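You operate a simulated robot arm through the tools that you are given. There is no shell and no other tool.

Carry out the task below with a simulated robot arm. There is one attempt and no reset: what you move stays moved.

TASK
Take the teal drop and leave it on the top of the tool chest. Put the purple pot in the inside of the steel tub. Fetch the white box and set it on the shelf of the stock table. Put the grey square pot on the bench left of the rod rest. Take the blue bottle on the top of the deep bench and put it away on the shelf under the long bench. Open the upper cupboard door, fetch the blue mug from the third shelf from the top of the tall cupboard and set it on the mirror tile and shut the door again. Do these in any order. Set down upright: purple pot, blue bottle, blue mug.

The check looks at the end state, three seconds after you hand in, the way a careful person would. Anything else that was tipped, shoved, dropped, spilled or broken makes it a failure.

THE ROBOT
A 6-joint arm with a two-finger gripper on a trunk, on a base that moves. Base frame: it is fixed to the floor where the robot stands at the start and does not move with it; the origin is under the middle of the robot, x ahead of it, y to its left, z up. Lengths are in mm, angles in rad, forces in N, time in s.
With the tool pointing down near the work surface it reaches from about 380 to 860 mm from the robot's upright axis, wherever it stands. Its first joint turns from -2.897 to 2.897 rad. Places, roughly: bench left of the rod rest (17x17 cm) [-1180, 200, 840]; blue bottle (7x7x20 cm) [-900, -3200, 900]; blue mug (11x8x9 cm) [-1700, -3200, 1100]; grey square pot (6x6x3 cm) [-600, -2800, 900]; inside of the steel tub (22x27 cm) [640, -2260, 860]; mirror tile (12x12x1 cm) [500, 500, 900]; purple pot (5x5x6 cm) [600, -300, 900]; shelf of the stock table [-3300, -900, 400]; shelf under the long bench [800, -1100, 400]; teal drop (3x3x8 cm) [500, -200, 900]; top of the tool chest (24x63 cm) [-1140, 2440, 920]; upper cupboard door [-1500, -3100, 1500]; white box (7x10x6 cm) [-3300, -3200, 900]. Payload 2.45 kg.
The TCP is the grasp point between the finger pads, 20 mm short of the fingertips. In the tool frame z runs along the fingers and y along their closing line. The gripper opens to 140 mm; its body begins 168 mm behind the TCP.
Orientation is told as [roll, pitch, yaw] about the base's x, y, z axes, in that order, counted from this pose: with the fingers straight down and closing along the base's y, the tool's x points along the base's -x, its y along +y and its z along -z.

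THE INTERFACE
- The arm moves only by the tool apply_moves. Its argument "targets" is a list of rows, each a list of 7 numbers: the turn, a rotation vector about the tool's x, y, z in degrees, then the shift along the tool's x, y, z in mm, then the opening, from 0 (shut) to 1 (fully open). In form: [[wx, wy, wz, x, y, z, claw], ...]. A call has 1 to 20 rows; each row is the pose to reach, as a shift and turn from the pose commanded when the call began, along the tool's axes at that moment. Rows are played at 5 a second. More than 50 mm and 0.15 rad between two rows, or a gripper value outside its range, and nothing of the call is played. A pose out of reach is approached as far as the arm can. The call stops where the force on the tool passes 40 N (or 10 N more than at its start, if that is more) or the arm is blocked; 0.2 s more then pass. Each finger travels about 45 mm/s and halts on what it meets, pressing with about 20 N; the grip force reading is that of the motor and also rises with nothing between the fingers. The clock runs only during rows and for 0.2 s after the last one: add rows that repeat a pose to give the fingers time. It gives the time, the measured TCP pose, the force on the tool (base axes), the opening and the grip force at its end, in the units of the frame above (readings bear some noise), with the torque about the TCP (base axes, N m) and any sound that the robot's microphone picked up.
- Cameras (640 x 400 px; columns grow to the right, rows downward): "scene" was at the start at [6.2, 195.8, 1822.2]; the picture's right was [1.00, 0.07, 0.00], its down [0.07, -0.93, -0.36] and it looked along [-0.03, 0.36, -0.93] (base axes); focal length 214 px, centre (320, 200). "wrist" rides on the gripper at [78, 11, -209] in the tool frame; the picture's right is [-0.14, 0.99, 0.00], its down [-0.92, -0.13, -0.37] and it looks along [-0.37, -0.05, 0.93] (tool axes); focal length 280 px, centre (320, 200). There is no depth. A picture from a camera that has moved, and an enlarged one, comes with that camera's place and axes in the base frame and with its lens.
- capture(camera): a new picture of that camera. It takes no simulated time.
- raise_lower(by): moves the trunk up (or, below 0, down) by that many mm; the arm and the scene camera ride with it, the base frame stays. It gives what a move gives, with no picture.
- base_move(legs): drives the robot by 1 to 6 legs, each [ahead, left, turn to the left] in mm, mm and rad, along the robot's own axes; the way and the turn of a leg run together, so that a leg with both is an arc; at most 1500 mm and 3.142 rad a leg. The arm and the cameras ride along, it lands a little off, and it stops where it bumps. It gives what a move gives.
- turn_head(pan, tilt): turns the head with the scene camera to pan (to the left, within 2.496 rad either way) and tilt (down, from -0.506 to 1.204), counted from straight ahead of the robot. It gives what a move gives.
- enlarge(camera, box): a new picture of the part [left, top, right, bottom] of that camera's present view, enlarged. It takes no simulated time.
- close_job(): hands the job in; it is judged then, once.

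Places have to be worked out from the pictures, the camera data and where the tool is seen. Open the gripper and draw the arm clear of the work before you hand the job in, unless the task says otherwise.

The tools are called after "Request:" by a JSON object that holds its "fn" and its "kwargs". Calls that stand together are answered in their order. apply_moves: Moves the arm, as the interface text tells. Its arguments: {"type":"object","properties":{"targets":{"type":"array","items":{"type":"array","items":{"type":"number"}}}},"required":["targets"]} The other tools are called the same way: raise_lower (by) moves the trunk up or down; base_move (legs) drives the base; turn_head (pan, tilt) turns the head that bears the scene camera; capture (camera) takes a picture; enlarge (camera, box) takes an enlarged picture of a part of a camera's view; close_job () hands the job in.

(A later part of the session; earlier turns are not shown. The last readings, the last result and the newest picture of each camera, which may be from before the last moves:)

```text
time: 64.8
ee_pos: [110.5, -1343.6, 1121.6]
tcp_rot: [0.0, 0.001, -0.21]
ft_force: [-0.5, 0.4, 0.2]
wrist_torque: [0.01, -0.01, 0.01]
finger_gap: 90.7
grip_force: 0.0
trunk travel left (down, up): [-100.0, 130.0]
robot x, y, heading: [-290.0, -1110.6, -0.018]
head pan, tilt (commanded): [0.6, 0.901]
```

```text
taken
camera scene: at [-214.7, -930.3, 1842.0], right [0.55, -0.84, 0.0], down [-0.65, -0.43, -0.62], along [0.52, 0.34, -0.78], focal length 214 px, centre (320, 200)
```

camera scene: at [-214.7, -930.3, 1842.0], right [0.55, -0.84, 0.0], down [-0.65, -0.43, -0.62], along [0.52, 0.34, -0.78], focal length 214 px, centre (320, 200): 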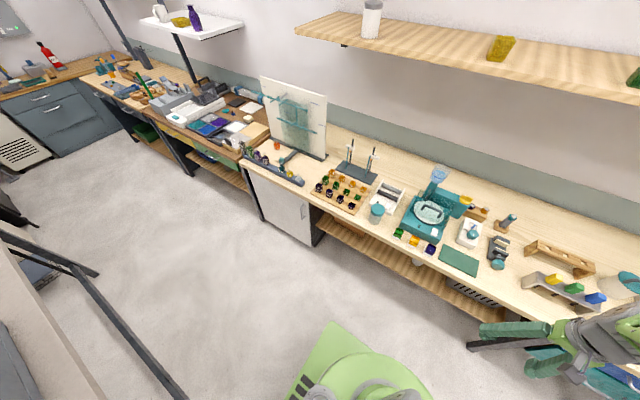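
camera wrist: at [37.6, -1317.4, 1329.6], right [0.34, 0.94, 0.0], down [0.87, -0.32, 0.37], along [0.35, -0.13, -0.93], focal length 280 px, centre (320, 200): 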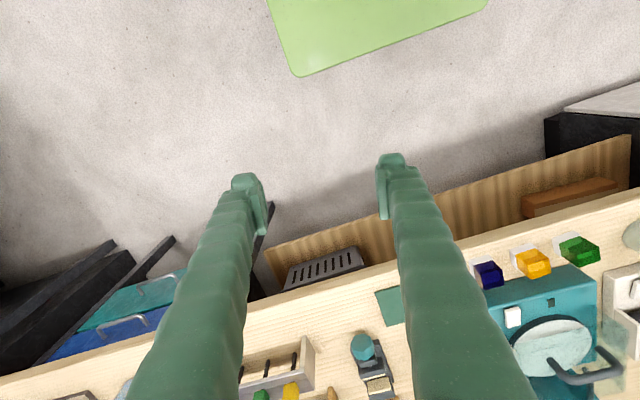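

The shelf under the bench shows plank with some things already on it. I'll enlarge to judge its front edge and free space.

Request:
{"fn": "enlarge", "kwargs": {"camera": "scene", "box": [300, 200, 520, 340]}}

Request:
{"fn": "enlarge", "kwargs": {"camera": "wrist", "box": [240, 120, 640, 320]}}

Request:
{"fn": "turn_head", "kwargs": {"pan": 0.0, "tilt": 0.9}}

Request:
{"fn": "enlarge", "kwargs": {"camera": "scene", "box": [220, 160, 460, 280]}}

```text
2.86 times, centred on (410, 270) of scene
camera zoom: at [-214.7, -930.3, 1842.0], right [0.55, -0.84, 0.0], down [-0.65, -0.43, -0.62], along [0.52, 0.34, -0.78], focal length 613 px, centre (63, 0)
```

zoom: 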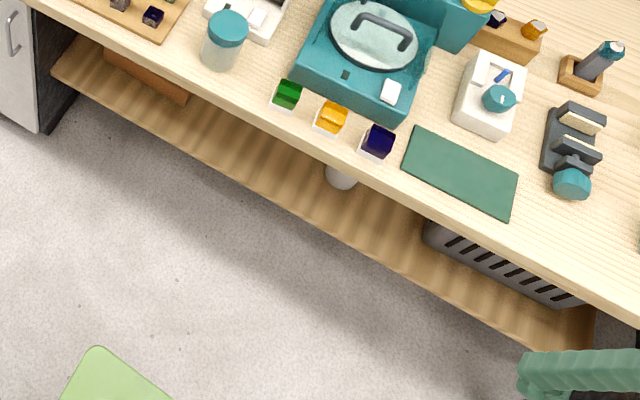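

```text
1.60 times, centred on (440, 220) of wrist
camera zoom: at [37.6, -1317.4, 1329.6], right [0.34, 0.94, 0.0], down [0.87, -0.32, 0.37], along [0.35, -0.13, -0.93], focal length 449 px, centre (128, 168)
```

zoom: 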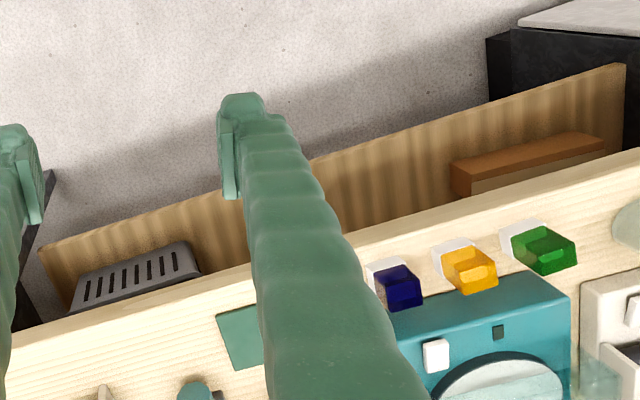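

```text
time: 65.8
ee_pos: [111.1, -1343.8, 1122.1]
tcp_rot: [0.0, -0.002, -0.21]
ft_force: [-0.4, 0.3, 0.0]
wrist_torque: [-0.03, 0.02, 0.0]
finger_gap: 91.1
grip_force: 0.1
trunk travel left (down, up): [-100.0, 130.0]
robot x, y, heading: [-287.6, -1114.1, -0.015]
head pan, tilt (commanded): [0.0, 0.901]
```

```text
2.67 times, centred on (340, 220) of scene
camera zoom: at [-202.3, -973.1, 1842.0], right [-0.02, -1.0, 0.0], down [-0.78, 0.01, -0.62], along [0.62, -0.01, -0.78], focal length 572 px, centre (267, 147)
```

zoom: 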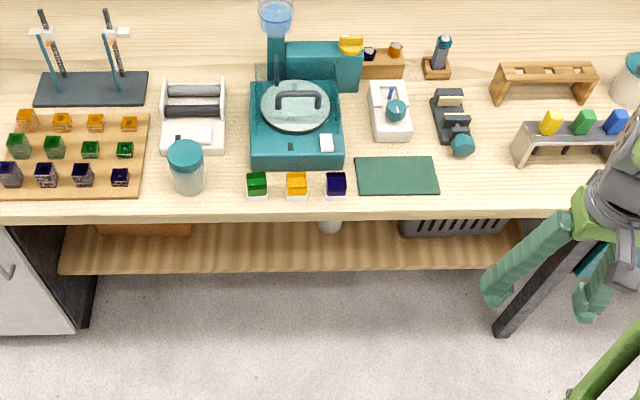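

The shelf's front edge is near x 518, z 400, with a free stretch around y -950 between the brown box and a white cup. Now I'll drive back in front of the rail to fetch the teal drop.

Request:
{"fn": "base_move", "kwargs": {"legs": [[0, 860, 0.015], [170, 0, 0]]}}

Request:
{"fn": "capture", "kwargs": {"camera": "wrist"}}

Request:
{"fn": "turn_head", "kwargs": {"pan": -0.1, "tilt": 1.0}}

Request:
{"fn": "capture", "kwargs": {"camera": "scene"}}

```text
time: 74.8
ee_pos: [290.8, -469.1, 1120.2]
tcp_rot: [0.0, 0.002, -0.187]
ft_force: [0.2, 0.0, 0.3]
wrist_torque: [-0.03, 0.1, -0.01]
finger_gap: 91.1
grip_force: 0.1
trunk travel left (down, up): [-100.0, 130.0]
robot x, y, heading: [-116.0, -244.8, 0.005]
head pan, tilt (commanded): [0.0, 0.901]
```

```text
taken
camera wrist: at [216.8, -444.2, 1329.2], right [0.32, 0.95, 0.0], down [0.88, -0.3, 0.37], along [0.35, -0.12, -0.93], focal length 280 px, centre (320, 200)
```

wrist: 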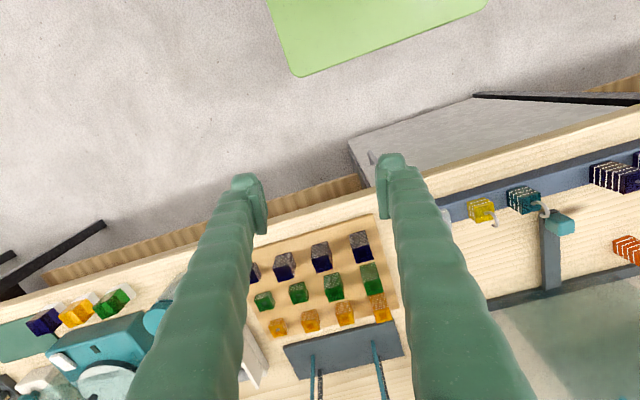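

```text
time: 75.5
ee_pos: [289.0, -469.2, 1120.9]
tcp_rot: [0.0, -0.001, -0.186]
ft_force: [0.4, 0.5, 0.8]
wrist_torque: [-0.03, 0.01, 0.03]
finger_gap: 91.2
grip_force: 0.1
trunk travel left (down, up): [-100.0, 130.0]
robot x, y, heading: [-121.4, -242.1, 0.005]
head pan, tilt (commanded): [-0.099, 1.0]
```

```text
taken
camera scene: at [-38.1, -112.4, 1834.8], right [-0.09, -1.0, 0.0], down [-0.84, 0.08, -0.54], along [0.54, -0.05, -0.84], focal length 214 px, centre (320, 200)
```

scene: 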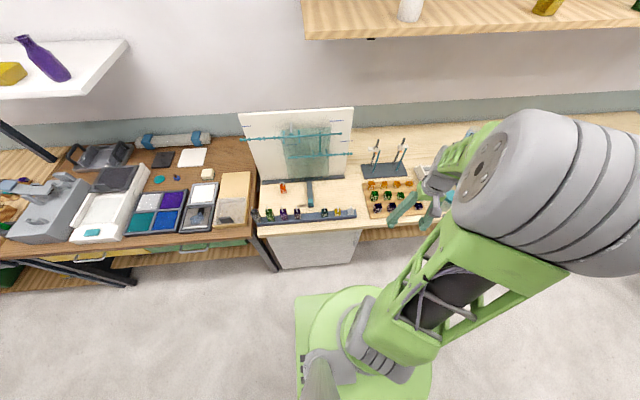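

The teal drop is near [490,-168] on the rail. I'll swing the hand above it, turned so the fingers close front-to-back across the rail, away from its neighbours.

Request:
{"fn": "apply_moves", "kwargs": {"targets": [[0, 0, 7.93, -13.7, 33, 5, 0.65], [0, 0, 15.86, -27.5, 66, 10, 0.65], [0, 0, 23.79, -41.2, 99, 15, 0.65], [0, 0, 31.72, -54.9, 132, 20, 0.65], [0, 0, 39.65, -68.6, 165, 25, 0.65], [0, 0, 47.58, -82.4, 198, 35, 0.6], [0, 0, 55.51, -96.1, 231, 50, 0.6], [0, 0, 63.44, -109.8, 264, 70, 0.6], [0, 0, 71.37, -123.6, 297, 90, 0.6], [0, 0, 79.3, -137.3, 330, 108, 0.6], [0, 0, 79.3, -137.3, 330, 108, 0.6]]}}

Request:
{"fn": "capture", "kwargs": {"camera": "wrist"}}

Request:
{"fn": "enlarge", "kwargs": {"camera": "scene", "box": [220, 130, 420, 270]}}

```text
time: 77.8
ee_pos: [486.5, -169.5, 1013.6]
tcp_rot: [0.001, -0.001, -1.573]
ft_force: [-0.5, -0.8, 0.2]
wrist_torque: [0.02, 0.01, -0.01]
finger_gap: 84.0
grip_force: 0.1
trunk travel left (down, up): [-100.0, 130.0]
robot x, y, heading: [-118.1, -245.4, 0.003]
head pan, tilt (commanded): [-0.099, 1.0]
```

```text
taken
camera wrist: at [497.6, -92.3, 1221.3], right [0.99, -0.14, 0.0], down [-0.13, -0.92, 0.37], along [-0.05, -0.36, -0.93], focal length 280 px, centre (320, 200)
```

wrist: 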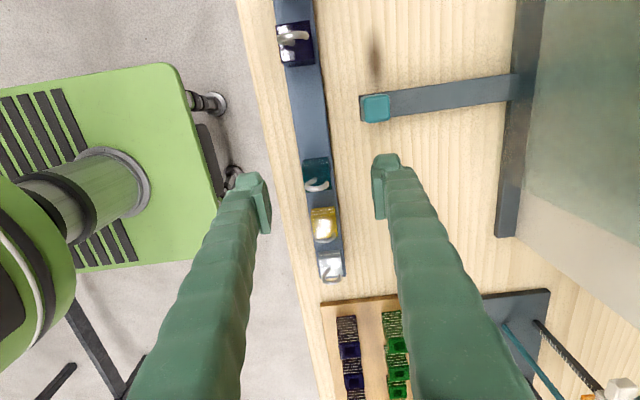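

```text
2.86 times, centred on (320, 200) of scene
camera zoom: at [-38.4, -112.7, 1834.8], right [-0.09, -1.0, 0.0], down [-0.84, 0.08, -0.54], along [0.54, -0.05, -0.84], focal length 613 px, centre (320, 200)
```

zoom: 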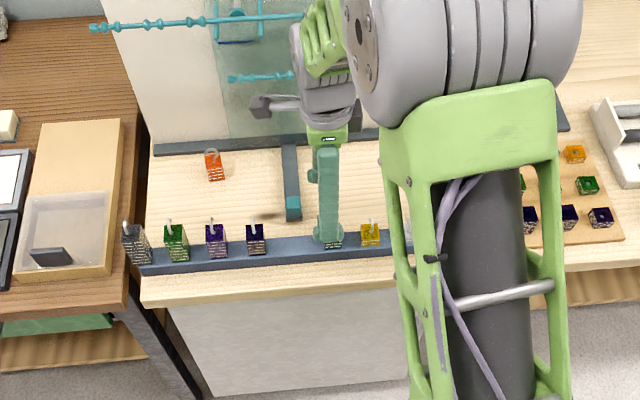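

The fingers now straddle the rail in the front-back direction. I'll enlarge to see the teal drop's exact place and shape.

Request:
{"fn": "enlarge", "kwargs": {"camera": "wrist", "box": [220, 100, 440, 300]}}

```text
2.00 times, centred on (330, 200) of wrist
camera zoom: at [497.6, -92.3, 1221.3], right [0.99, -0.14, 0.0], down [-0.13, -0.92, 0.37], along [-0.05, -0.36, -0.93], focal length 561 px, centre (300, 200)
```

zoom: 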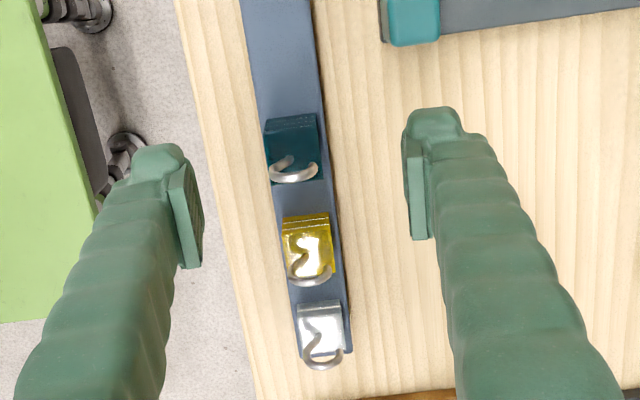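

The teal drop's block is about 30 mm wide, centred near [482,-183] with its top near z 918. I'll move over it and go halfway down to check alignment.

Request:
{"fn": "apply_moves", "kwargs": {"targets": [[0, 0, 0, -7, -2, 20, 0.55], [0, 0, 0, -13.5, -4.5, 45, 0.5], [0, 0, 0, -13.5, -4.5, 60, 0.5]]}}

Request:
{"fn": "enlarge", "kwargs": {"camera": "wrist", "box": [220, 100, 440, 300]}}

Request:
{"fn": "enlarge", "kwargs": {"camera": "scene", "box": [260, 150, 380, 240]}}

```text
time: 78.7
ee_pos: [481.4, -183.7, 953.3]
tcp_rot: [0.0, 0.001, -1.571]
ft_force: [-0.7, -0.7, 0.5]
wrist_torque: [-0.03, 0.01, -0.02]
finger_gap: 69.9
grip_force: 0.1
trunk travel left (down, up): [-100.0, 130.0]
robot x, y, heading: [-112.6, -244.2, 0.003]
head pan, tilt (commanded): [-0.099, 1.0]
```

```text
2.00 times, centred on (330, 200) of wrist
camera zoom: at [493.4, -105.7, 1161.3], right [0.99, -0.14, 0.0], down [-0.13, -0.92, 0.37], along [-0.05, -0.36, -0.93], focal length 561 px, centre (300, 200)
```

zoom: 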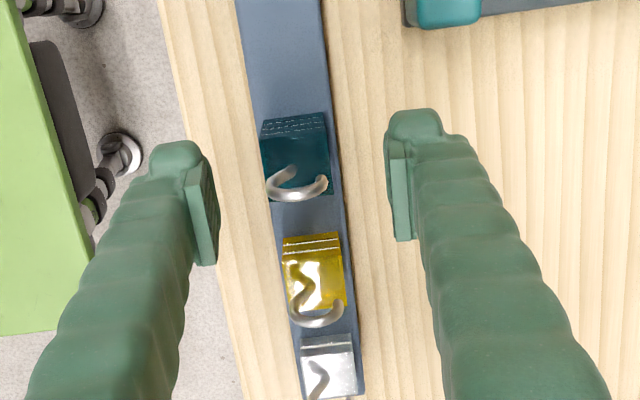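

```text
4.44 times, centred on (320, 195) of scene
camera zoom: at [-37.9, -112.4, 1834.7], right [-0.09, -1.0, 0.0], down [-0.84, 0.08, -0.54], along [0.54, -0.05, -0.84], focal length 953 px, centre (320, 222)
```

zoom: 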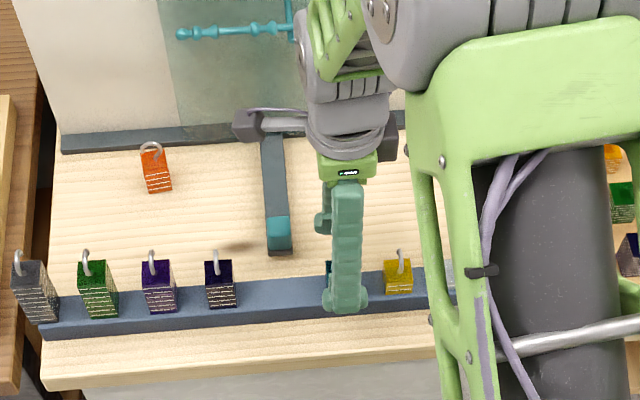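

The drop is centred between the fingers. I'll lower to z about 901 so the fingertips stay above the rail, and close.

Request:
{"fn": "apply_moves", "kwargs": {"targets": [[0, 0, 0, 2, 0, 25, 0.5], [0, 0, 0, 2, 0, 52, 0.5], [0, 0, 0, 2, 0, 52, 0.4], [0, 0, 0, 2, 0, 52, 0.25], [0, 0, 0, 2, 0, 52, 0.15], [0, 0, 0, 2, 0, 52, 0.1], [0, 0, 0, 2, 0, 52, 0.1], [0, 0, 0, 2, 0, 52, 0.1]]}}

Request:
{"fn": "enlarge", "kwargs": {"camera": "wrist", "box": [220, 100, 440, 300]}}

```text
time: 80.5
ee_pos: [479.5, -182.3, 902.3]
tcp_rot: [-0.001, -0.001, -1.57]
ft_force: [-12.5, -0.2, 9.3]
wrist_torque: [0.08, -1.57, 0.1]
finger_gap: 33.2
grip_force: 42.1
trunk travel left (down, up): [-100.0, 130.0]
robot x, y, heading: [-116.2, -243.6, 0.002]
head pan, tilt (commanded): [-0.099, 1.0]
```

```text
2.00 times, centred on (330, 200) of wrist
camera zoom: at [491.9, -103.5, 1110.3], right [0.99, -0.14, 0.0], down [-0.13, -0.92, 0.37], along [-0.05, -0.37, -0.93], focal length 561 px, centre (300, 200)
```

zoom: 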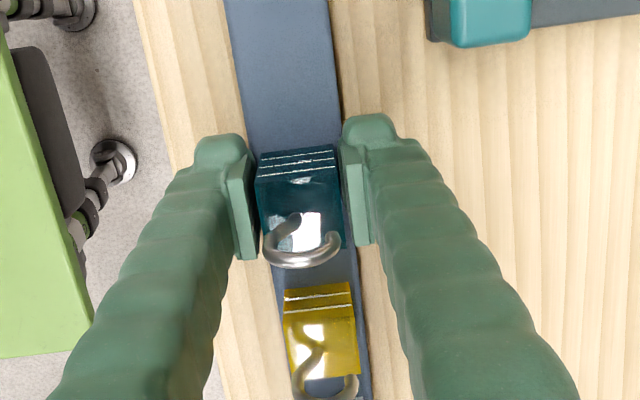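

The grip closed at 33 mm but with a sideways load of about 12 N, so the drop is held in its seat and I'm slightly off centre. I'll shift a little toward -x and up to balance.

Request:
{"fn": "apply_moves", "kwargs": {"targets": [[0, 0, 0, 0, -1.5, -1, 0.1], [0, 0, 0, 0, -3, -2, 0.1]]}}

```text
time: 81.0
ee_pos: [479.5, -181.2, 904.8]
tcp_rot: [0.004, -0.001, -1.569]
ft_force: [1.7, 2.7, 7.0]
wrist_torque: [0.04, -0.04, 0.0]
finger_gap: 28.9
grip_force: 19.9
trunk travel left (down, up): [-100.0, 130.0]
robot x, y, heading: [-117.4, -247.4, 0.011]
head pan, tilt (commanded): [-0.099, 1.0]
```

Balanced now: gap 28.9 mm with 20 N grip and almost no side force. I'll lift slowly out of the rail.

Request:
{"fn": "apply_moves", "kwargs": {"targets": [[0, 0, 0, 0, 0, -4, 0.1], [0, 0, 0, 0, 0, -8, 0.1], [0, 0, 0, 0, 0, -14, 0.1], [0, 0, 0, 0, 0, -20, 0.1]]}}

Request:
{"fn": "enlarge", "kwargs": {"camera": "wrist", "box": [220, 100, 440, 300]}}

```text
time: 82.0
ee_pos: [477.6, -182.1, 923.4]
tcp_rot: [-0.002, -0.001, -1.571]
ft_force: [0.7, 0.1, -1.2]
wrist_torque: [0.0, 0.0, 0.02]
finger_gap: 29.1
grip_force: 19.8
trunk travel left (down, up): [-100.0, 130.0]
robot x, y, heading: [-116.9, -248.6, 0.002]
head pan, tilt (commanded): [-0.099, 1.0]
```

```text
2.00 times, centred on (330, 200) of wrist
camera zoom: at [490.1, -104.1, 1131.6], right [0.99, -0.14, 0.0], down [-0.13, -0.92, 0.37], along [-0.05, -0.37, -0.93], focal length 561 px, centre (300, 200)
```

zoom: 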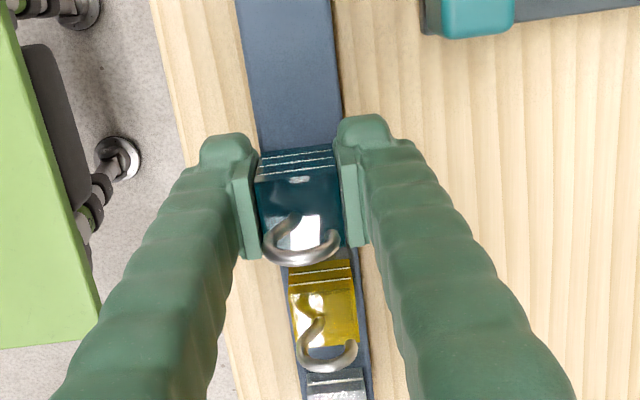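

The drop is free of the rail and firmly held. I'll lift it to carrying height and draw the arm in.

Request:
{"fn": "apply_moves", "kwargs": {"targets": [[0, 0, 0, 0, 0, -40, 0.1], [0, 0, 0, 0, 0, -85, 0.1], [0, 0, 0, 0, 0, -130, 0.1], [0, 0, 0, 0, 0, -180, 0.1], [0, 0, 0, -16, -41, -190, 0.1], [0, 0, 0, -32, -82, -190, 0.1], [0, 0, 0, -48, -123, -190, 0.1], [0, 0, 0, -65, -165, -190, 0.1]]}}

Request:
{"fn": "turn_head", "kwargs": {"pan": 1.9, "tilt": 0.5}}

Request:
{"fn": "capture", "kwargs": {"camera": "scene"}}

Request:
{"fn": "capture", "kwargs": {"camera": "wrist"}}

```text
time: 83.8
ee_pos: [311.2, -246.8, 1113.8]
tcp_rot: [0.001, 0.0, -1.572]
ft_force: [0.1, 0.1, -1.6]
wrist_torque: [0.0, -0.07, -0.01]
finger_gap: 29.0
grip_force: 19.9
trunk travel left (down, up): [-100.0, 130.0]
robot x, y, heading: [-118.2, -249.2, 0.007]
head pan, tilt (commanded): [-0.099, 1.0]
```

```text
time: 85.8
ee_pos: [313.4, -247.2, 1112.1]
tcp_rot: [0.0, 0.0, -1.57]
ft_force: [-0.3, 0.4, -0.9]
wrist_torque: [0.01, 0.01, -0.02]
finger_gap: 29.2
grip_force: 19.9
trunk travel left (down, up): [-100.0, 130.0]
robot x, y, heading: [-116.9, -244.9, 0.005]
head pan, tilt (commanded): [1.901, 0.499]
```

```text
taken
camera scene: at [-137.4, -20.0, 1875.9], right [0.94, 0.33, 0.0], down [0.16, -0.45, -0.88], along [-0.29, 0.83, -0.48], focal length 214 px, centre (320, 200)
```

scene: 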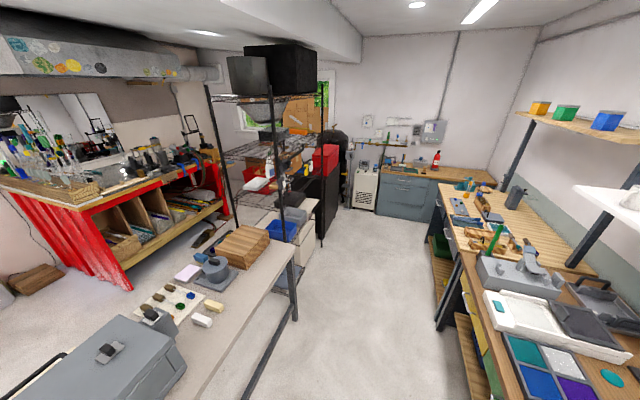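

```text
taken
camera wrist: at [325.2, -169.4, 1321.3], right [0.99, -0.14, 0.0], down [-0.13, -0.92, 0.37], along [-0.05, -0.36, -0.93], focal length 280 px, centre (320, 200)
```

wrist: 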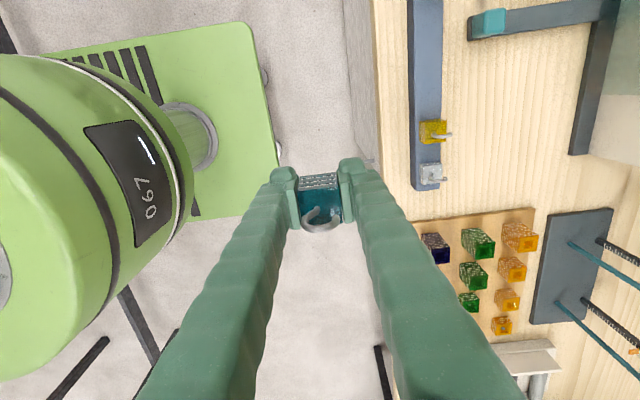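

The teal drop is held securely. I'll enlarge the view toward the tool chest area by the rack.

Request:
{"fn": "enlarge", "kwargs": {"camera": "scene", "box": [220, 110, 380, 250]}}

Request:
{"fn": "enlarge", "kwargs": {"camera": "scene", "box": [40, 220, 320, 400]}}

```text
2.86 times, centred on (300, 180) of scene
camera zoom: at [-137.4, -20.0, 1875.9], right [0.94, 0.33, 0.0], down [0.16, -0.45, -0.88], along [-0.29, 0.83, -0.48], focal length 613 px, centre (377, 257)
```

zoom: 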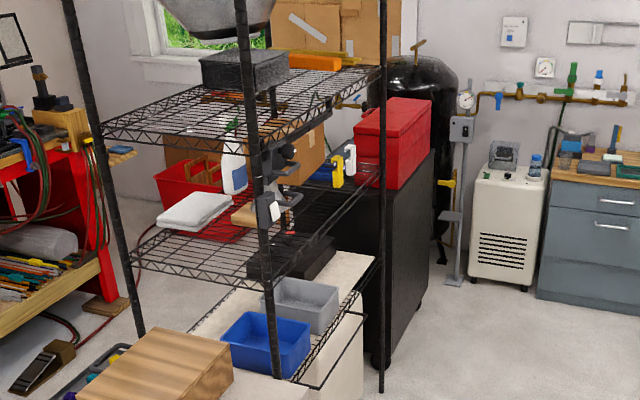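

```text
2.22 times, centred on (180, 310) of scene
camera zoom: at [-137.4, -20.0, 1875.9], right [0.94, 0.33, 0.0], down [0.16, -0.45, -0.88], along [-0.29, 0.83, -0.48], focal length 477 px, centre (631, -44)
```

zoom: 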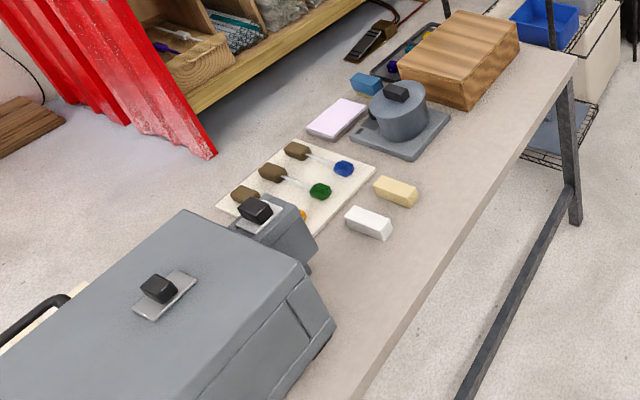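

The black chest stands past the rack with a red box on its corridor side; the free top strip is behind that box around x -1140. I'll drive up the corridor for a close look.

Request:
{"fn": "base_move", "kwargs": {"legs": [[-100, 0, 0], [0, 1300, 0], [0, 1250, 0]]}}

Request:
{"fn": "turn_head", "kwargs": {"pan": 2.49, "tilt": 0.6}}

Request:
{"fn": "capture", "kwargs": {"camera": "scene"}}

```text
time: 108.8
ee_pos: [186.1, 2296.8, 1113.5]
tcp_rot: [0.0, -0.001, -1.556]
ft_force: [-0.6, 0.6, -1.6]
wrist_torque: [0.01, -0.03, 0.01]
finger_gap: 28.9
grip_force: 19.6
trunk travel left (down, up): [-100.0, 130.0]
robot x, y, heading: [-244.0, 2291.9, 0.018]
head pan, tilt (commanded): [1.901, 0.499]
```

```text
time: 109.8
ee_pos: [184.4, 2296.2, 1113.0]
tcp_rot: [-0.001, 0.0, -1.556]
ft_force: [-1.0, 0.3, -1.1]
wrist_torque: [0.02, 0.0, 0.01]
finger_gap: 29.1
grip_force: 20.0
trunk travel left (down, up): [-100.0, 130.0]
robot x, y, heading: [-244.2, 2290.7, 0.017]
head pan, tilt (commanded): [2.491, 0.6]
```

```text
taken
camera scene: at [-307.9, 2484.3, 1866.8], right [0.59, 0.81, 0.0], down [0.46, -0.33, -0.83], along [-0.67, 0.49, -0.56], focal length 214 px, centre (320, 200)
```

scene: 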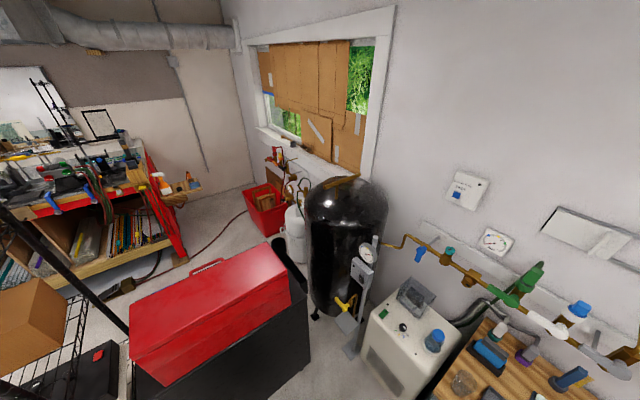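

The black chest's free top strip lies behind the red box (box top about z 1140, back face near x -1040). I'll turn to face it, and stop a little short to look from above with the wrist camera.

Request:
{"fn": "base_move", "kwargs": {"legs": [[0, 0, 1.56], [0, 0, 1.56], [150, -140, 0]]}}

Request:
{"fn": "turn_head", "kwargs": {"pan": 0.0, "tilt": 0.75}}

Request:
{"fn": "capture", "kwargs": {"camera": "scene"}}

Request:
{"fn": "capture", "kwargs": {"camera": "wrist"}}

```text
time: 119.0
ee_pos: [-778.6, 2402.4, 1109.7]
tcp_rot: [-0.022, 0.002, 1.566]
ft_force: [-0.3, 0.7, -1.2]
wrist_torque: [0.0, 0.02, 0.0]
finger_gap: 29.0
grip_force: 19.8
trunk travel left (down, up): [-100.0, 130.0]
robot x, y, heading: [-354.3, 2396.6, 3.14]
head pan, tilt (commanded): [2.491, 0.6]
stopped in leg 3: the force on the tool passed its limit at 53 N (the readings are from after the stop); the commanded pose is now the measured one
```

```text
time: 121.3
ee_pos: [-778.3, 2401.7, 1110.6]
tcp_rot: [-0.021, 0.001, 1.569]
ft_force: [1.1, 0.4, -2.2]
wrist_torque: [0.0, 0.15, 0.04]
finger_gap: 29.1
grip_force: 20.8
trunk travel left (down, up): [-100.0, 130.0]
robot x, y, heading: [-355.0, 2402.9, 3.137]
head pan, tilt (commanded): [0.0, 0.75]
```

```text
taken
camera scene: at [-449.6, 2259.2, 1853.9], right [0.0, 1.0, 0.0], down [0.68, 0.0, -0.73], along [-0.73, 0.0, -0.68], focal length 214 px, centre (320, 200)
```

scene: 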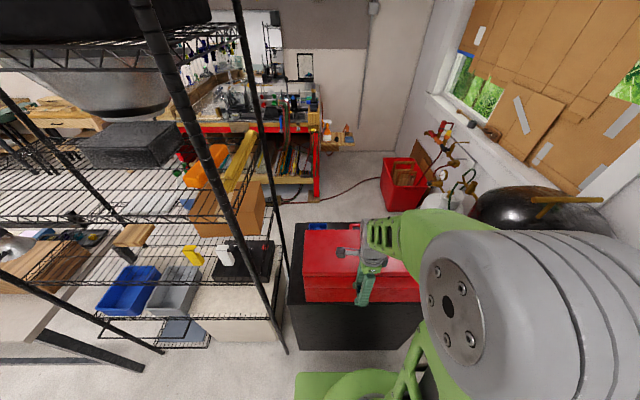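

```text
taken
camera wrist: at [-792.5, 2323.7, 1318.7], right [-0.99, 0.14, -0.02], down [0.12, 0.92, 0.37], along [0.07, 0.36, -0.93], focal length 280 px, centre (320, 200)
```

wrist: 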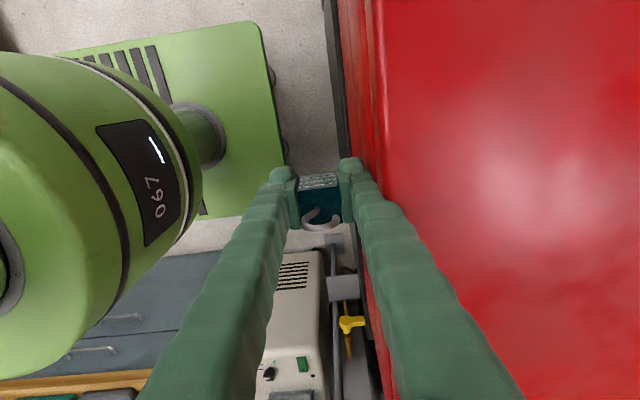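

A finger touched the red box's front face while driving in (stopped at 53 N). I'll back the base straight off right away and then raise the hand above the box.

Request:
{"fn": "base_move", "kwargs": {"legs": [[-100, 0, 0]]}}

Request:
{"fn": "capture", "kwargs": {"camera": "scene"}}

Request:
{"fn": "enlarge", "kwargs": {"camera": "scene", "box": [220, 200, 460, 360]}}

```text
time: 122.4
ee_pos: [-679.8, 2402.3, 1111.1]
tcp_rot: [-0.019, 0.002, 1.568]
ft_force: [0.9, -0.3, -0.4]
wrist_torque: [0.01, 0.09, 0.02]
finger_gap: 29.0
grip_force: 20.0
trunk travel left (down, up): [-100.0, 130.0]
robot x, y, heading: [-257.5, 2399.5, 3.141]
head pan, tilt (commanded): [0.0, 0.75]
```

```text
taken
camera scene: at [-349.0, 2259.0, 1854.1], right [0.0, 1.0, 0.0], down [0.68, 0.0, -0.73], along [-0.73, 0.0, -0.68], focal length 214 px, centre (320, 200)
```

scene: 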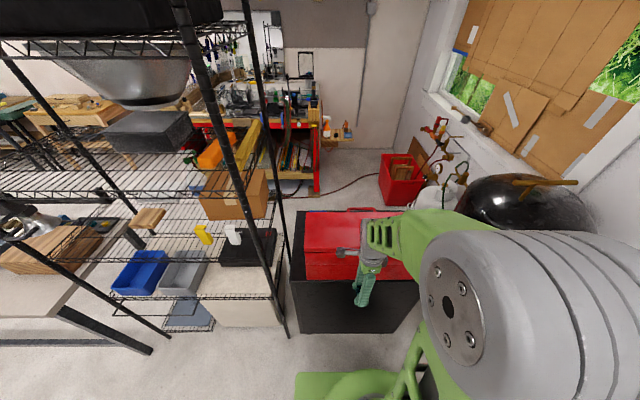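

```text
2.50 times, centred on (340, 280) of scene
camera zoom: at [-349.0, 2259.0, 1854.1], right [0.0, 1.0, 0.0], down [0.68, 0.0, -0.73], along [-0.73, 0.0, -0.68], focal length 536 px, centre (270, 0)
```

zoom: 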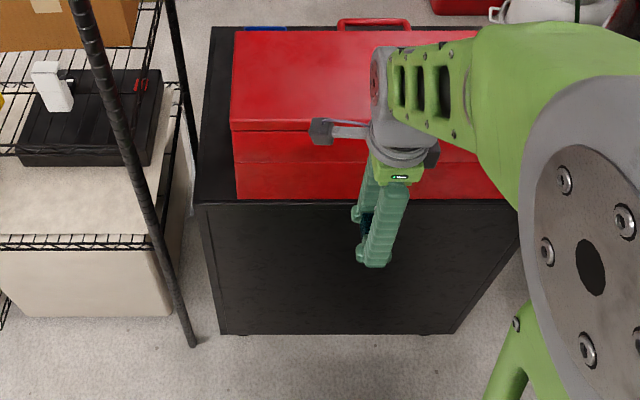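

The view shows the chest top behind the red box, with the box's handle sticking out at about y 2390–2535 and something blue near y 2250. I'll raise the trunk and the hand well above the box and turn the hand before going over.

Request:
{"fn": "raise_lower", "kwargs": {"by": 125}}

Request:
{"fn": "apply_moves", "kwargs": {"targets": [[0, 0, -8, 0, 0, -10, 0.1], [0, 0, -16, 0, 0, -20, 0.1], [0, 0, -24, 0, 0, -30, 0.1], [0, 0, -32, 0, 0, -40, 0.1], [0, 0, -40, 0, 0, -50, 0.1], [0, 0, -48, 0, 0, -60, 0.1], [0, 0, -56, 0, 0, -70, 0.1], [0, 0, -64, 0, 0, -80, 0.1], [0, 0, -72, 0, 0, -90, 0.1], [0, 0, -80, 0, 0, -95, 0.1], [0, 0, -89, 0, 0, -100, 0.1]]}}

Request:
{"fn": "capture", "kwargs": {"camera": "wrist"}}

```text
time: 124.0
ee_pos: [-678.7, 2401.4, 1235.5]
tcp_rot: [-0.021, 0.0, 1.569]
ft_force: [0.0, -0.4, -0.5]
wrist_torque: [0.01, 0.0, 0.0]
finger_gap: 29.1
grip_force: 19.8
trunk travel left (down, up): [-225.0, 5.0]
robot x, y, heading: [-260.6, 2403.8, 3.142]
head pan, tilt (commanded): [0.0, 0.75]
```

```text
refused: row 11 steps farther than a row can; nothing moved
```

```text
taken
camera wrist: at [-693.9, 2323.6, 1443.6], right [-0.99, 0.14, -0.02], down [0.12, 0.92, 0.37], along [0.07, 0.36, -0.93], focal length 280 px, centre (320, 200)
```

wrist: 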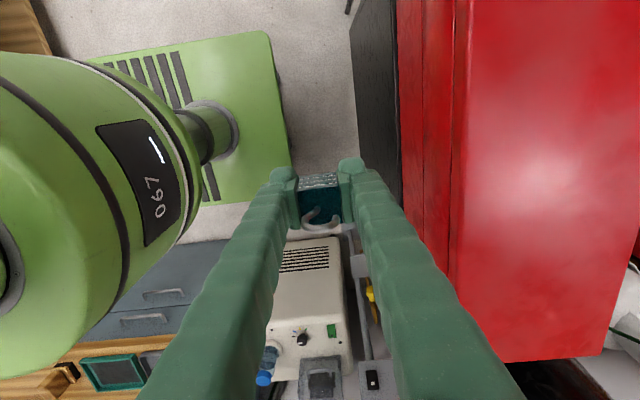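

The turn step was a bit too large; I'll resend with steps of 8°.

Request:
{"fn": "apply_moves", "kwargs": {"targets": [[0, 0, -8, 0, 0, -10, 0.1], [0, 0, -16, 0, 0, -20, 0.1], [0, 0, -24, 0, 0, -30, 0.1], [0, 0, -32, 0, 0, -40, 0.1], [0, 0, -40, 0, 0, -50, 0.1], [0, 0, -48, 0, 0, -60, 0.1], [0, 0, -56, 0, 0, -70, 0.1], [0, 0, -64, 0, 0, -80, 0.1], [0, 0, -72, 0, 0, -90, 0.1], [0, 0, -80, 0, 0, -95, 0.1], [0, 0, -88, 0, 0, -100, 0.1]]}}

Request:
{"fn": "capture", "kwargs": {"camera": "wrist"}}

Request:
{"fn": "capture", "kwargs": {"camera": "scene"}}

```text
time: 126.4
ee_pos: [-680.7, 2401.5, 1337.1]
tcp_rot: [0.001, 0.022, 3.105]
ft_force: [-0.3, -0.2, -1.3]
wrist_torque: [-0.02, -0.01, 0.0]
finger_gap: 28.7
grip_force: 19.6
trunk travel left (down, up): [-225.0, 5.0]
robot x, y, heading: [-255.9, 2398.0, 3.138]
head pan, tilt (commanded): [0.0, 0.75]
```

```text
taken
camera wrist: at [-606.9, 2388.3, 1545.5], right [-0.17, -0.98, 0.0], down [-0.92, 0.16, 0.35], along [-0.34, 0.06, -0.94], focal length 280 px, centre (320, 200)
```

wrist: 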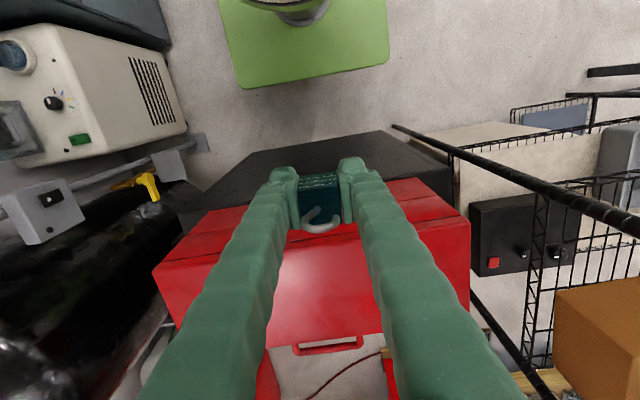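

```text
taken
camera scene: at [-350.8, 2259.0, 1978.9], right [0.0, 1.0, 0.0], down [0.68, 0.0, -0.73], along [-0.73, 0.0, -0.68], focal length 214 px, centre (320, 200)
```

scene: 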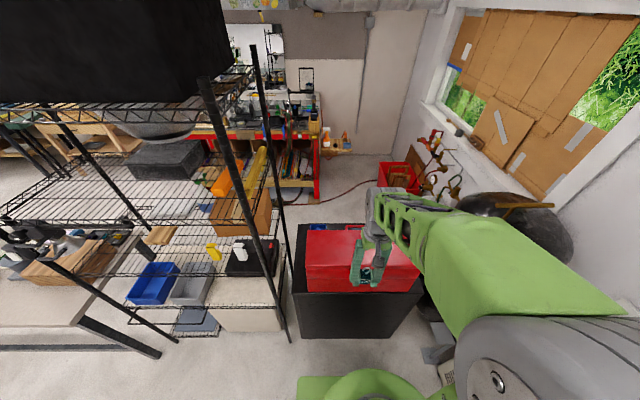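

The hand is now above the red box. I'll move the base closer, keeping clear of the chest.

Request:
{"fn": "base_move", "kwargs": {"legs": [[185, 0, 0]]}}

Request:
{"fn": "turn_head", "kwargs": {"pan": 0.1, "tilt": 0.85}}

Request:
{"fn": "capture", "kwargs": {"camera": "scene"}}

Request:
{"fn": "capture", "kwargs": {"camera": "wrist"}}

```text
time: 127.9
ee_pos: [-866.9, 2402.2, 1335.0]
tcp_rot: [0.001, 0.022, 3.104]
ft_force: [0.2, 0.0, -1.3]
wrist_torque: [0.02, -0.07, 0.02]
finger_gap: 28.9
grip_force: 19.5
trunk travel left (down, up): [-225.0, 5.0]
robot x, y, heading: [-440.6, 2398.6, 3.141]
head pan, tilt (commanded): [0.0, 0.75]
```

```text
time: 128.6
ee_pos: [-866.9, 2402.9, 1335.5]
tcp_rot: [0.002, 0.02, 3.103]
ft_force: [0.0, -0.4, -1.6]
wrist_torque: [0.05, 0.01, -0.04]
finger_gap: 28.7
grip_force: 20.2
trunk travel left (down, up): [-225.0, 5.0]
robot x, y, heading: [-443.6, 2401.9, 3.139]
head pan, tilt (commanded): [0.099, 0.85]
```

```text
taken
camera scene: at [-530.3, 2251.7, 1970.9], right [-0.1, 1.0, 0.0], down [0.75, 0.07, -0.66], along [-0.66, -0.06, -0.75], focal length 214 px, centre (320, 200)
```

scene: 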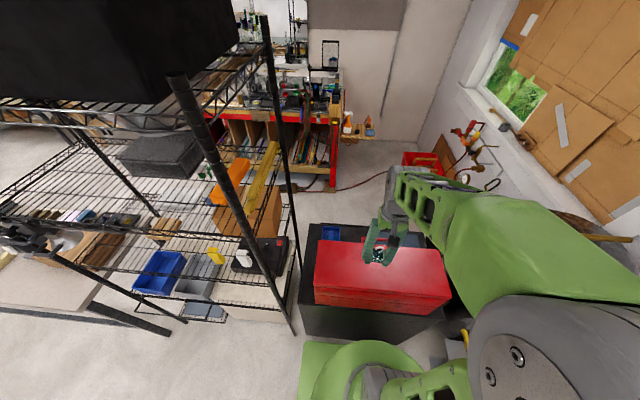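

```text
taken
camera wrist: at [-791.4, 2388.5, 1545.3], right [-0.18, -0.98, 0.0], down [-0.92, 0.16, 0.35], along [-0.34, 0.06, -0.94], focal length 280 px, centre (320, 200)
```

wrist: 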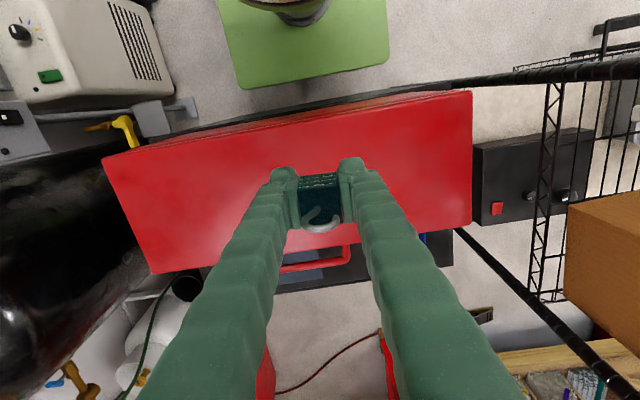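

Behind the red box I can see the chest's back strip, with something blue on it. I'll enlarge both views there.

Request:
{"fn": "enlarge", "kwargs": {"camera": "scene", "box": [290, 200, 450, 320]}}

Request:
{"fn": "enlarge", "kwargs": {"camera": "wrist", "box": [200, 200, 480, 320]}}

```text
3.33 times, centred on (370, 260) of scene
camera zoom: at [-530.3, 2251.7, 1970.9], right [-0.1, 1.0, 0.0], down [0.75, 0.07, -0.66], along [-0.66, -0.06, -0.75], focal length 715 px, centre (153, 0)
```

zoom: 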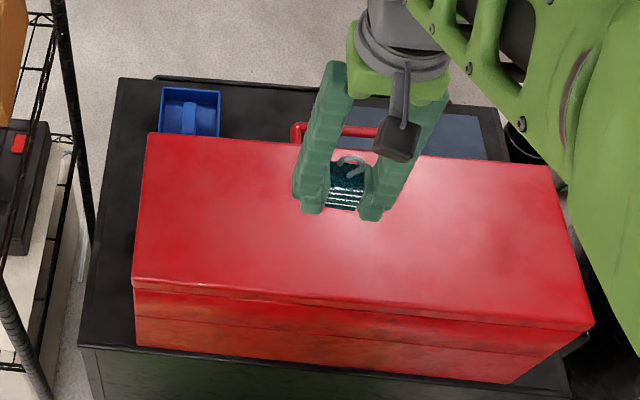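

```text
2.29 times, centred on (340, 260) of wrist
camera zoom: at [-791.4, 2388.5, 1545.3], right [-0.18, -0.98, 0.0], down [-0.92, 0.16, 0.35], along [-0.34, 0.06, -0.94], focal length 641 px, centre (274, 63)
```

zoom: 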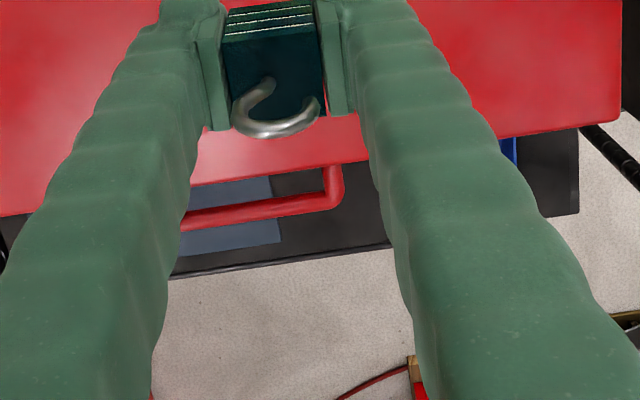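

There's a clear bare spot on the chest top between the blue bin (to y≈2305) and the flat mat (from y≈2464), behind the box. I'll reach over to about [-1165,2365] at the present height.

Request:
{"fn": "apply_moves", "kwargs": {"targets": [[0, -0.6, 0, -42, 7, 0, 0.1], [0, -1.2, 0, -84, 14, 0, 0.1], [0, -1.2, 0, -127, 21, 0, 0.1], [0, -1.2, 0, -169, 28, 0, 0.1], [0, -1.2, 0, -212, 35, 0, 0.1], [0, -1.2, 0, -254, 42, 0, 0.1], [0, -1.2, 0, -297, 49, 0, 0.1], [0, -1.2, 0, -297, 49, 0, 0.1]]}}

Request:
{"fn": "capture", "kwargs": {"camera": "wrist"}}

Request:
{"fn": "capture", "kwargs": {"camera": "scene"}}

```text
time: 130.4
ee_pos: [-1163.3, 2364.8, 1330.6]
tcp_rot: [0.0, -0.001, 3.104]
ft_force: [0.5, 0.8, -0.5]
wrist_torque: [-0.03, 0.08, 0.03]
finger_gap: 29.0
grip_force: 19.3
trunk travel left (down, up): [-225.0, 5.0]
robot x, y, heading: [-440.7, 2398.7, 3.144]
head pan, tilt (commanded): [0.099, 0.85]
```

```text
taken
camera wrist: at [-1084.5, 2350.9, 1537.7], right [-0.18, -0.98, 0.0], down [-0.91, 0.16, 0.37], along [-0.36, 0.06, -0.93], focal length 280 px, centre (320, 200)
```

wrist: 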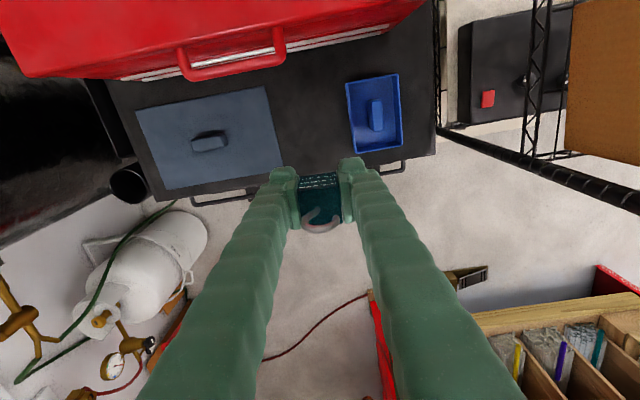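

```text
taken
camera scene: at [-528.9, 2251.8, 1971.1], right [-0.1, 1.0, 0.0], down [0.75, 0.07, -0.66], along [-0.66, -0.06, -0.75], focal length 214 px, centre (320, 200)
```

scene: 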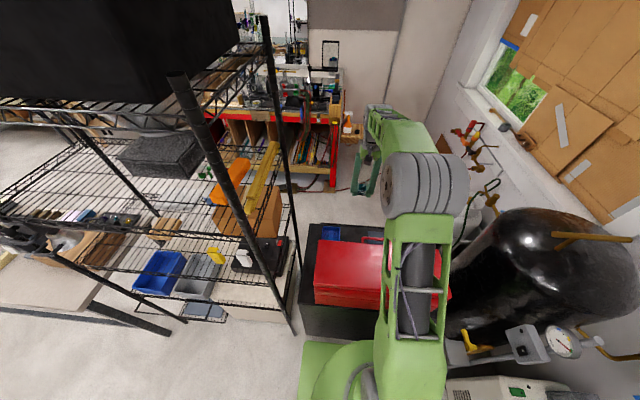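

The wrist view confirms the hand is over the bare gap between the blue bin and the grey tray. I'll lower toward the chest top, stopping above the expected contact.

Request:
{"fn": "apply_moves", "kwargs": {"targets": [[0, 0, 0, 0, 0, 45, 0.1], [0, 0, 0, 0, 0, 90, 0.1], [0, 0, 0, 0, 0, 135, 0.1], [0, 0, 0, 0, 0, 180, 0.1], [0, 0, 0, 0, 0, 225, 0.1], [0, 0, 0, 0, 0, 270, 0.1], [0, 0, 0, 0, 0, 310, 0.1], [0, 0, 0, 0, 0, 335, 0.1]]}}

Request:
{"fn": "capture", "kwargs": {"camera": "wrist"}}

Request:
{"fn": "enlarge", "kwargs": {"camera": "scene", "box": [290, 90, 480, 320]}}

```text
time: 132.2
ee_pos: [-1166.1, 2364.5, 993.1]
tcp_rot: [0.001, 0.0, 3.102]
ft_force: [-0.9, 0.1, -1.1]
wrist_torque: [0.0, -0.03, 0.01]
finger_gap: 28.8
grip_force: 19.9
trunk travel left (down, up): [-225.0, 5.0]
robot x, y, heading: [-445.0, 2399.4, 3.139]
head pan, tilt (commanded): [0.099, 0.85]
```

```text
taken
camera wrist: at [-1086.3, 2350.1, 1202.2], right [-0.18, -0.98, 0.0], down [-0.91, 0.16, 0.37], along [-0.36, 0.06, -0.93], focal length 280 px, centre (320, 200)
```

wrist: 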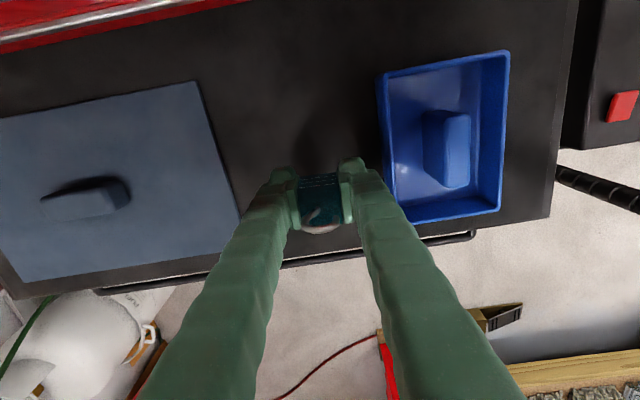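

```text
1.74 times, centred on (385, 205) of scene
camera zoom: at [-531.3, 2251.6, 1970.9], right [-0.1, 1.0, 0.0], down [0.75, 0.07, -0.66], along [-0.66, -0.06, -0.75], focal length 373 px, centre (207, 191)
```

zoom: 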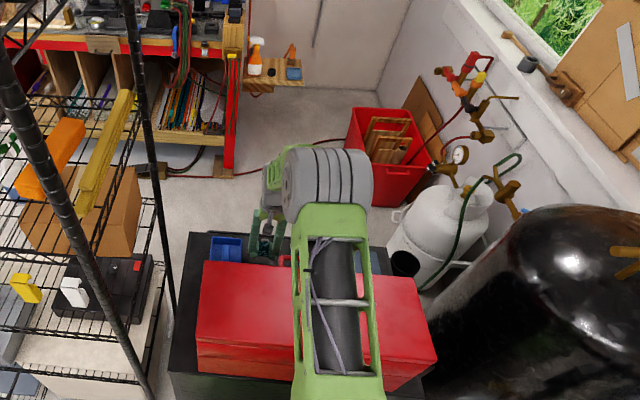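

The right finger is a bit close to the blue bin, so I'll shift 15 mm away from it and lower gently until the drop touches.

Request:
{"fn": "apply_moves", "kwargs": {"targets": [[0, 0, 0, 10, -15, 0, 0.1], [0, 0, 0, 10, -15, 6, 0.1], [0, 0, 0, 10, -15, 11, 0.1]]}}

Request:
{"fn": "apply_moves", "kwargs": {"targets": [[0, 0, 0, 0, 0, 3, 0.1], [0, 0, 0, 0, 0, 6, 0.1]]}}

Request:
{"fn": "apply_moves", "kwargs": {"targets": [[0, 0, 0, 0, 0, 3, 0.1], [0, 0, 0, 0, 0, 6, 0.1]]}}

```text
time: 133.0
ee_pos: [-1154.4, 2379.9, 983.0]
tcp_rot: [0.002, -0.001, 3.106]
ft_force: [-0.7, 1.3, -1.3]
wrist_torque: [-0.01, -0.02, 0.01]
finger_gap: 28.8
grip_force: 20.0
trunk travel left (down, up): [-225.0, 5.0]
robot x, y, heading: [-442.2, 2402.4, 3.139]
head pan, tilt (commanded): [0.099, 0.85]
```

```text
time: 133.6
ee_pos: [-1153.0, 2378.1, 975.7]
tcp_rot: [0.001, -0.001, 3.102]
ft_force: [0.0, 0.3, 0.2]
wrist_torque: [0.01, -0.02, -0.01]
finger_gap: 28.7
grip_force: 19.9
trunk travel left (down, up): [-225.0, 5.0]
robot x, y, heading: [-441.3, 2397.7, 3.136]
head pan, tilt (commanded): [0.099, 0.85]
```

```text
time: 134.2
ee_pos: [-1152.3, 2378.4, 971.2]
tcp_rot: [0.002, -0.001, 3.103]
ft_force: [-0.7, 0.3, 0.0]
wrist_torque: [0.03, 0.01, 0.01]
finger_gap: 29.0
grip_force: 19.7
trunk travel left (down, up): [-225.0, 5.0]
robot x, y, heading: [-439.0, 2402.8, 3.14]
head pan, tilt (commanded): [0.099, 0.85]
```

No contact yet at z 971; I'll keep lowering in small steps.

Request:
{"fn": "apply_moves", "kwargs": {"targets": [[0, 0, 0, 0, 0, 3, 0.1], [0, 0, 0, 0, 0, 6, 0.1]]}}

Request:
{"fn": "apply_moves", "kwargs": {"targets": [[0, 0, 0, 0, 0, 3, 0.1], [0, 0, 0, 0, 0, 5, 0.1]]}}

Request:
{"fn": "capture", "kwargs": {"camera": "wrist"}}

```text
time: 134.8
ee_pos: [-1155.0, 2379.1, 965.5]
tcp_rot: [0.002, 0.001, 3.103]
ft_force: [0.4, -0.2, -1.1]
wrist_torque: [0.01, 0.0, 0.02]
finger_gap: 28.9
grip_force: 20.2
trunk travel left (down, up): [-225.0, 5.0]
robot x, y, heading: [-439.2, 2398.6, 3.141]
head pan, tilt (commanded): [0.099, 0.85]
```

```text
time: 135.4
ee_pos: [-1153.7, 2377.7, 960.0]
tcp_rot: [0.002, 0.0, 3.104]
ft_force: [0.0, -0.3, -1.4]
wrist_torque: [0.02, 0.03, 0.02]
finger_gap: 28.9
grip_force: 19.8
trunk travel left (down, up): [-225.0, 5.0]
robot x, y, heading: [-440.1, 2400.4, 3.14]
head pan, tilt (commanded): [0.099, 0.85]
```

```text
taken
camera wrist: at [-1075.4, 2364.8, 1168.4], right [-0.18, -0.98, 0.0], down [-0.92, 0.16, 0.37], along [-0.36, 0.06, -0.93], focal length 280 px, centre (320, 200)
```

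wrist: 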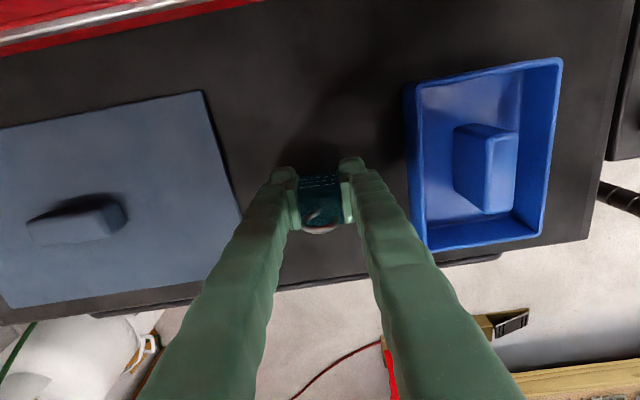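

Still free at z 960; continuing down in small steps.

Request:
{"fn": "apply_moves", "kwargs": {"targets": [[0, 0, 0, 0, 0, 3, 0.1], [0, 0, 0, 0, 0, 5, 0.1]]}}

Request:
{"fn": "apply_moves", "kwargs": {"targets": [[0, 0, 0, 0, 0, 2, 0.1], [0, 0, 0, 0, 0, 4, 0.1]]}}

Request:
{"fn": "apply_moves", "kwargs": {"targets": [[0, 0, 0, 0, 0, 2, 0.1], [0, 0, 0, 0, 0, 4, 0.1]]}}

```text
time: 136.0
ee_pos: [-1154.1, 2377.1, 954.8]
tcp_rot: [0.001, 0.001, 3.104]
ft_force: [-0.2, -1.0, -1.0]
wrist_torque: [0.0, 0.03, 0.01]
finger_gap: 28.9
grip_force: 19.6
trunk travel left (down, up): [-225.0, 5.0]
robot x, y, heading: [-442.6, 2400.6, 3.139]
head pan, tilt (commanded): [0.099, 0.85]
```

```text
time: 136.6
ee_pos: [-1155.1, 2378.4, 950.8]
tcp_rot: [0.002, 0.0, 3.103]
ft_force: [-0.3, 0.1, -1.1]
wrist_torque: [0.01, -0.01, -0.01]
finger_gap: 28.7
grip_force: 19.8
trunk travel left (down, up): [-225.0, 5.0]
robot x, y, heading: [-444.2, 2402.7, 3.141]
head pan, tilt (commanded): [0.099, 0.85]
```

```text
time: 137.2
ee_pos: [-1154.3, 2378.3, 947.4]
tcp_rot: [0.002, 0.001, 3.105]
ft_force: [0.0, 0.1, -0.8]
wrist_torque: [-0.02, 0.02, 0.01]
finger_gap: 28.8
grip_force: 20.2
trunk travel left (down, up): [-225.0, 5.0]
robot x, y, heading: [-443.6, 2401.2, 3.14]
head pan, tilt (commanded): [0.099, 0.85]
```

Still free at z 947 (fingertips about 927). I'll continue in 2 mm steps.

Request:
{"fn": "apply_moves", "kwargs": {"targets": [[0, 0, 0, 0, 0, 2, 0.1], [0, 0, 0, 0, 0, 4, 0.1]]}}

Request:
{"fn": "apply_moves", "kwargs": {"targets": [[0, 0, 0, 0, 0, 2, 0.1], [0, 0, 0, 0, 0, 3, 0.1]]}}

Request:
{"fn": "enlarge", "kwargs": {"camera": "wrist", "box": [240, 130, 400, 250]}}

```text
time: 137.8
ee_pos: [-1153.7, 2377.5, 943.3]
tcp_rot: [0.003, 0.0, 3.102]
ft_force: [-0.1, 0.8, -0.8]
wrist_torque: [0.01, 0.03, 0.01]
finger_gap: 28.8
grip_force: 19.8
trunk travel left (down, up): [-225.0, 5.0]
robot x, y, heading: [-447.0, 2402.4, 3.144]
head pan, tilt (commanded): [0.099, 0.85]
```

```text
time: 138.4
ee_pos: [-1154.4, 2378.7, 940.6]
tcp_rot: [0.003, 0.001, 3.104]
ft_force: [-0.3, 0.1, -0.9]
wrist_torque: [-0.01, -0.01, 0.01]
finger_gap: 29.2
grip_force: 20.3
trunk travel left (down, up): [-225.0, 5.0]
robot x, y, heading: [-442.1, 2398.2, 3.142]
head pan, tilt (commanded): [0.099, 0.85]
```

```text
3.33 times, centred on (320, 190) of wrist
camera zoom: at [-1075.6, 2364.8, 1148.4], right [-0.18, -0.98, 0.0], down [-0.92, 0.16, 0.37], along [-0.36, 0.06, -0.93], focal length 935 px, centre (320, 233)
```

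zoom: 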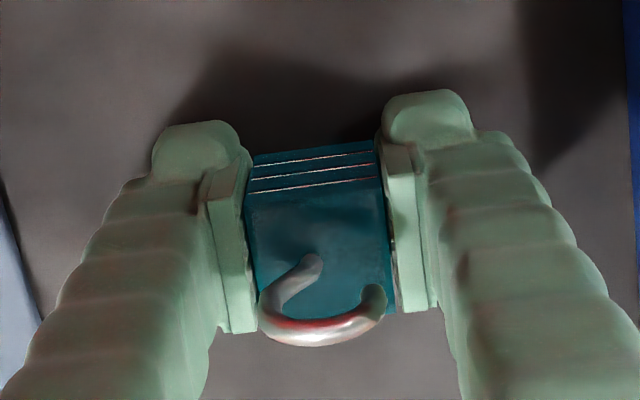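

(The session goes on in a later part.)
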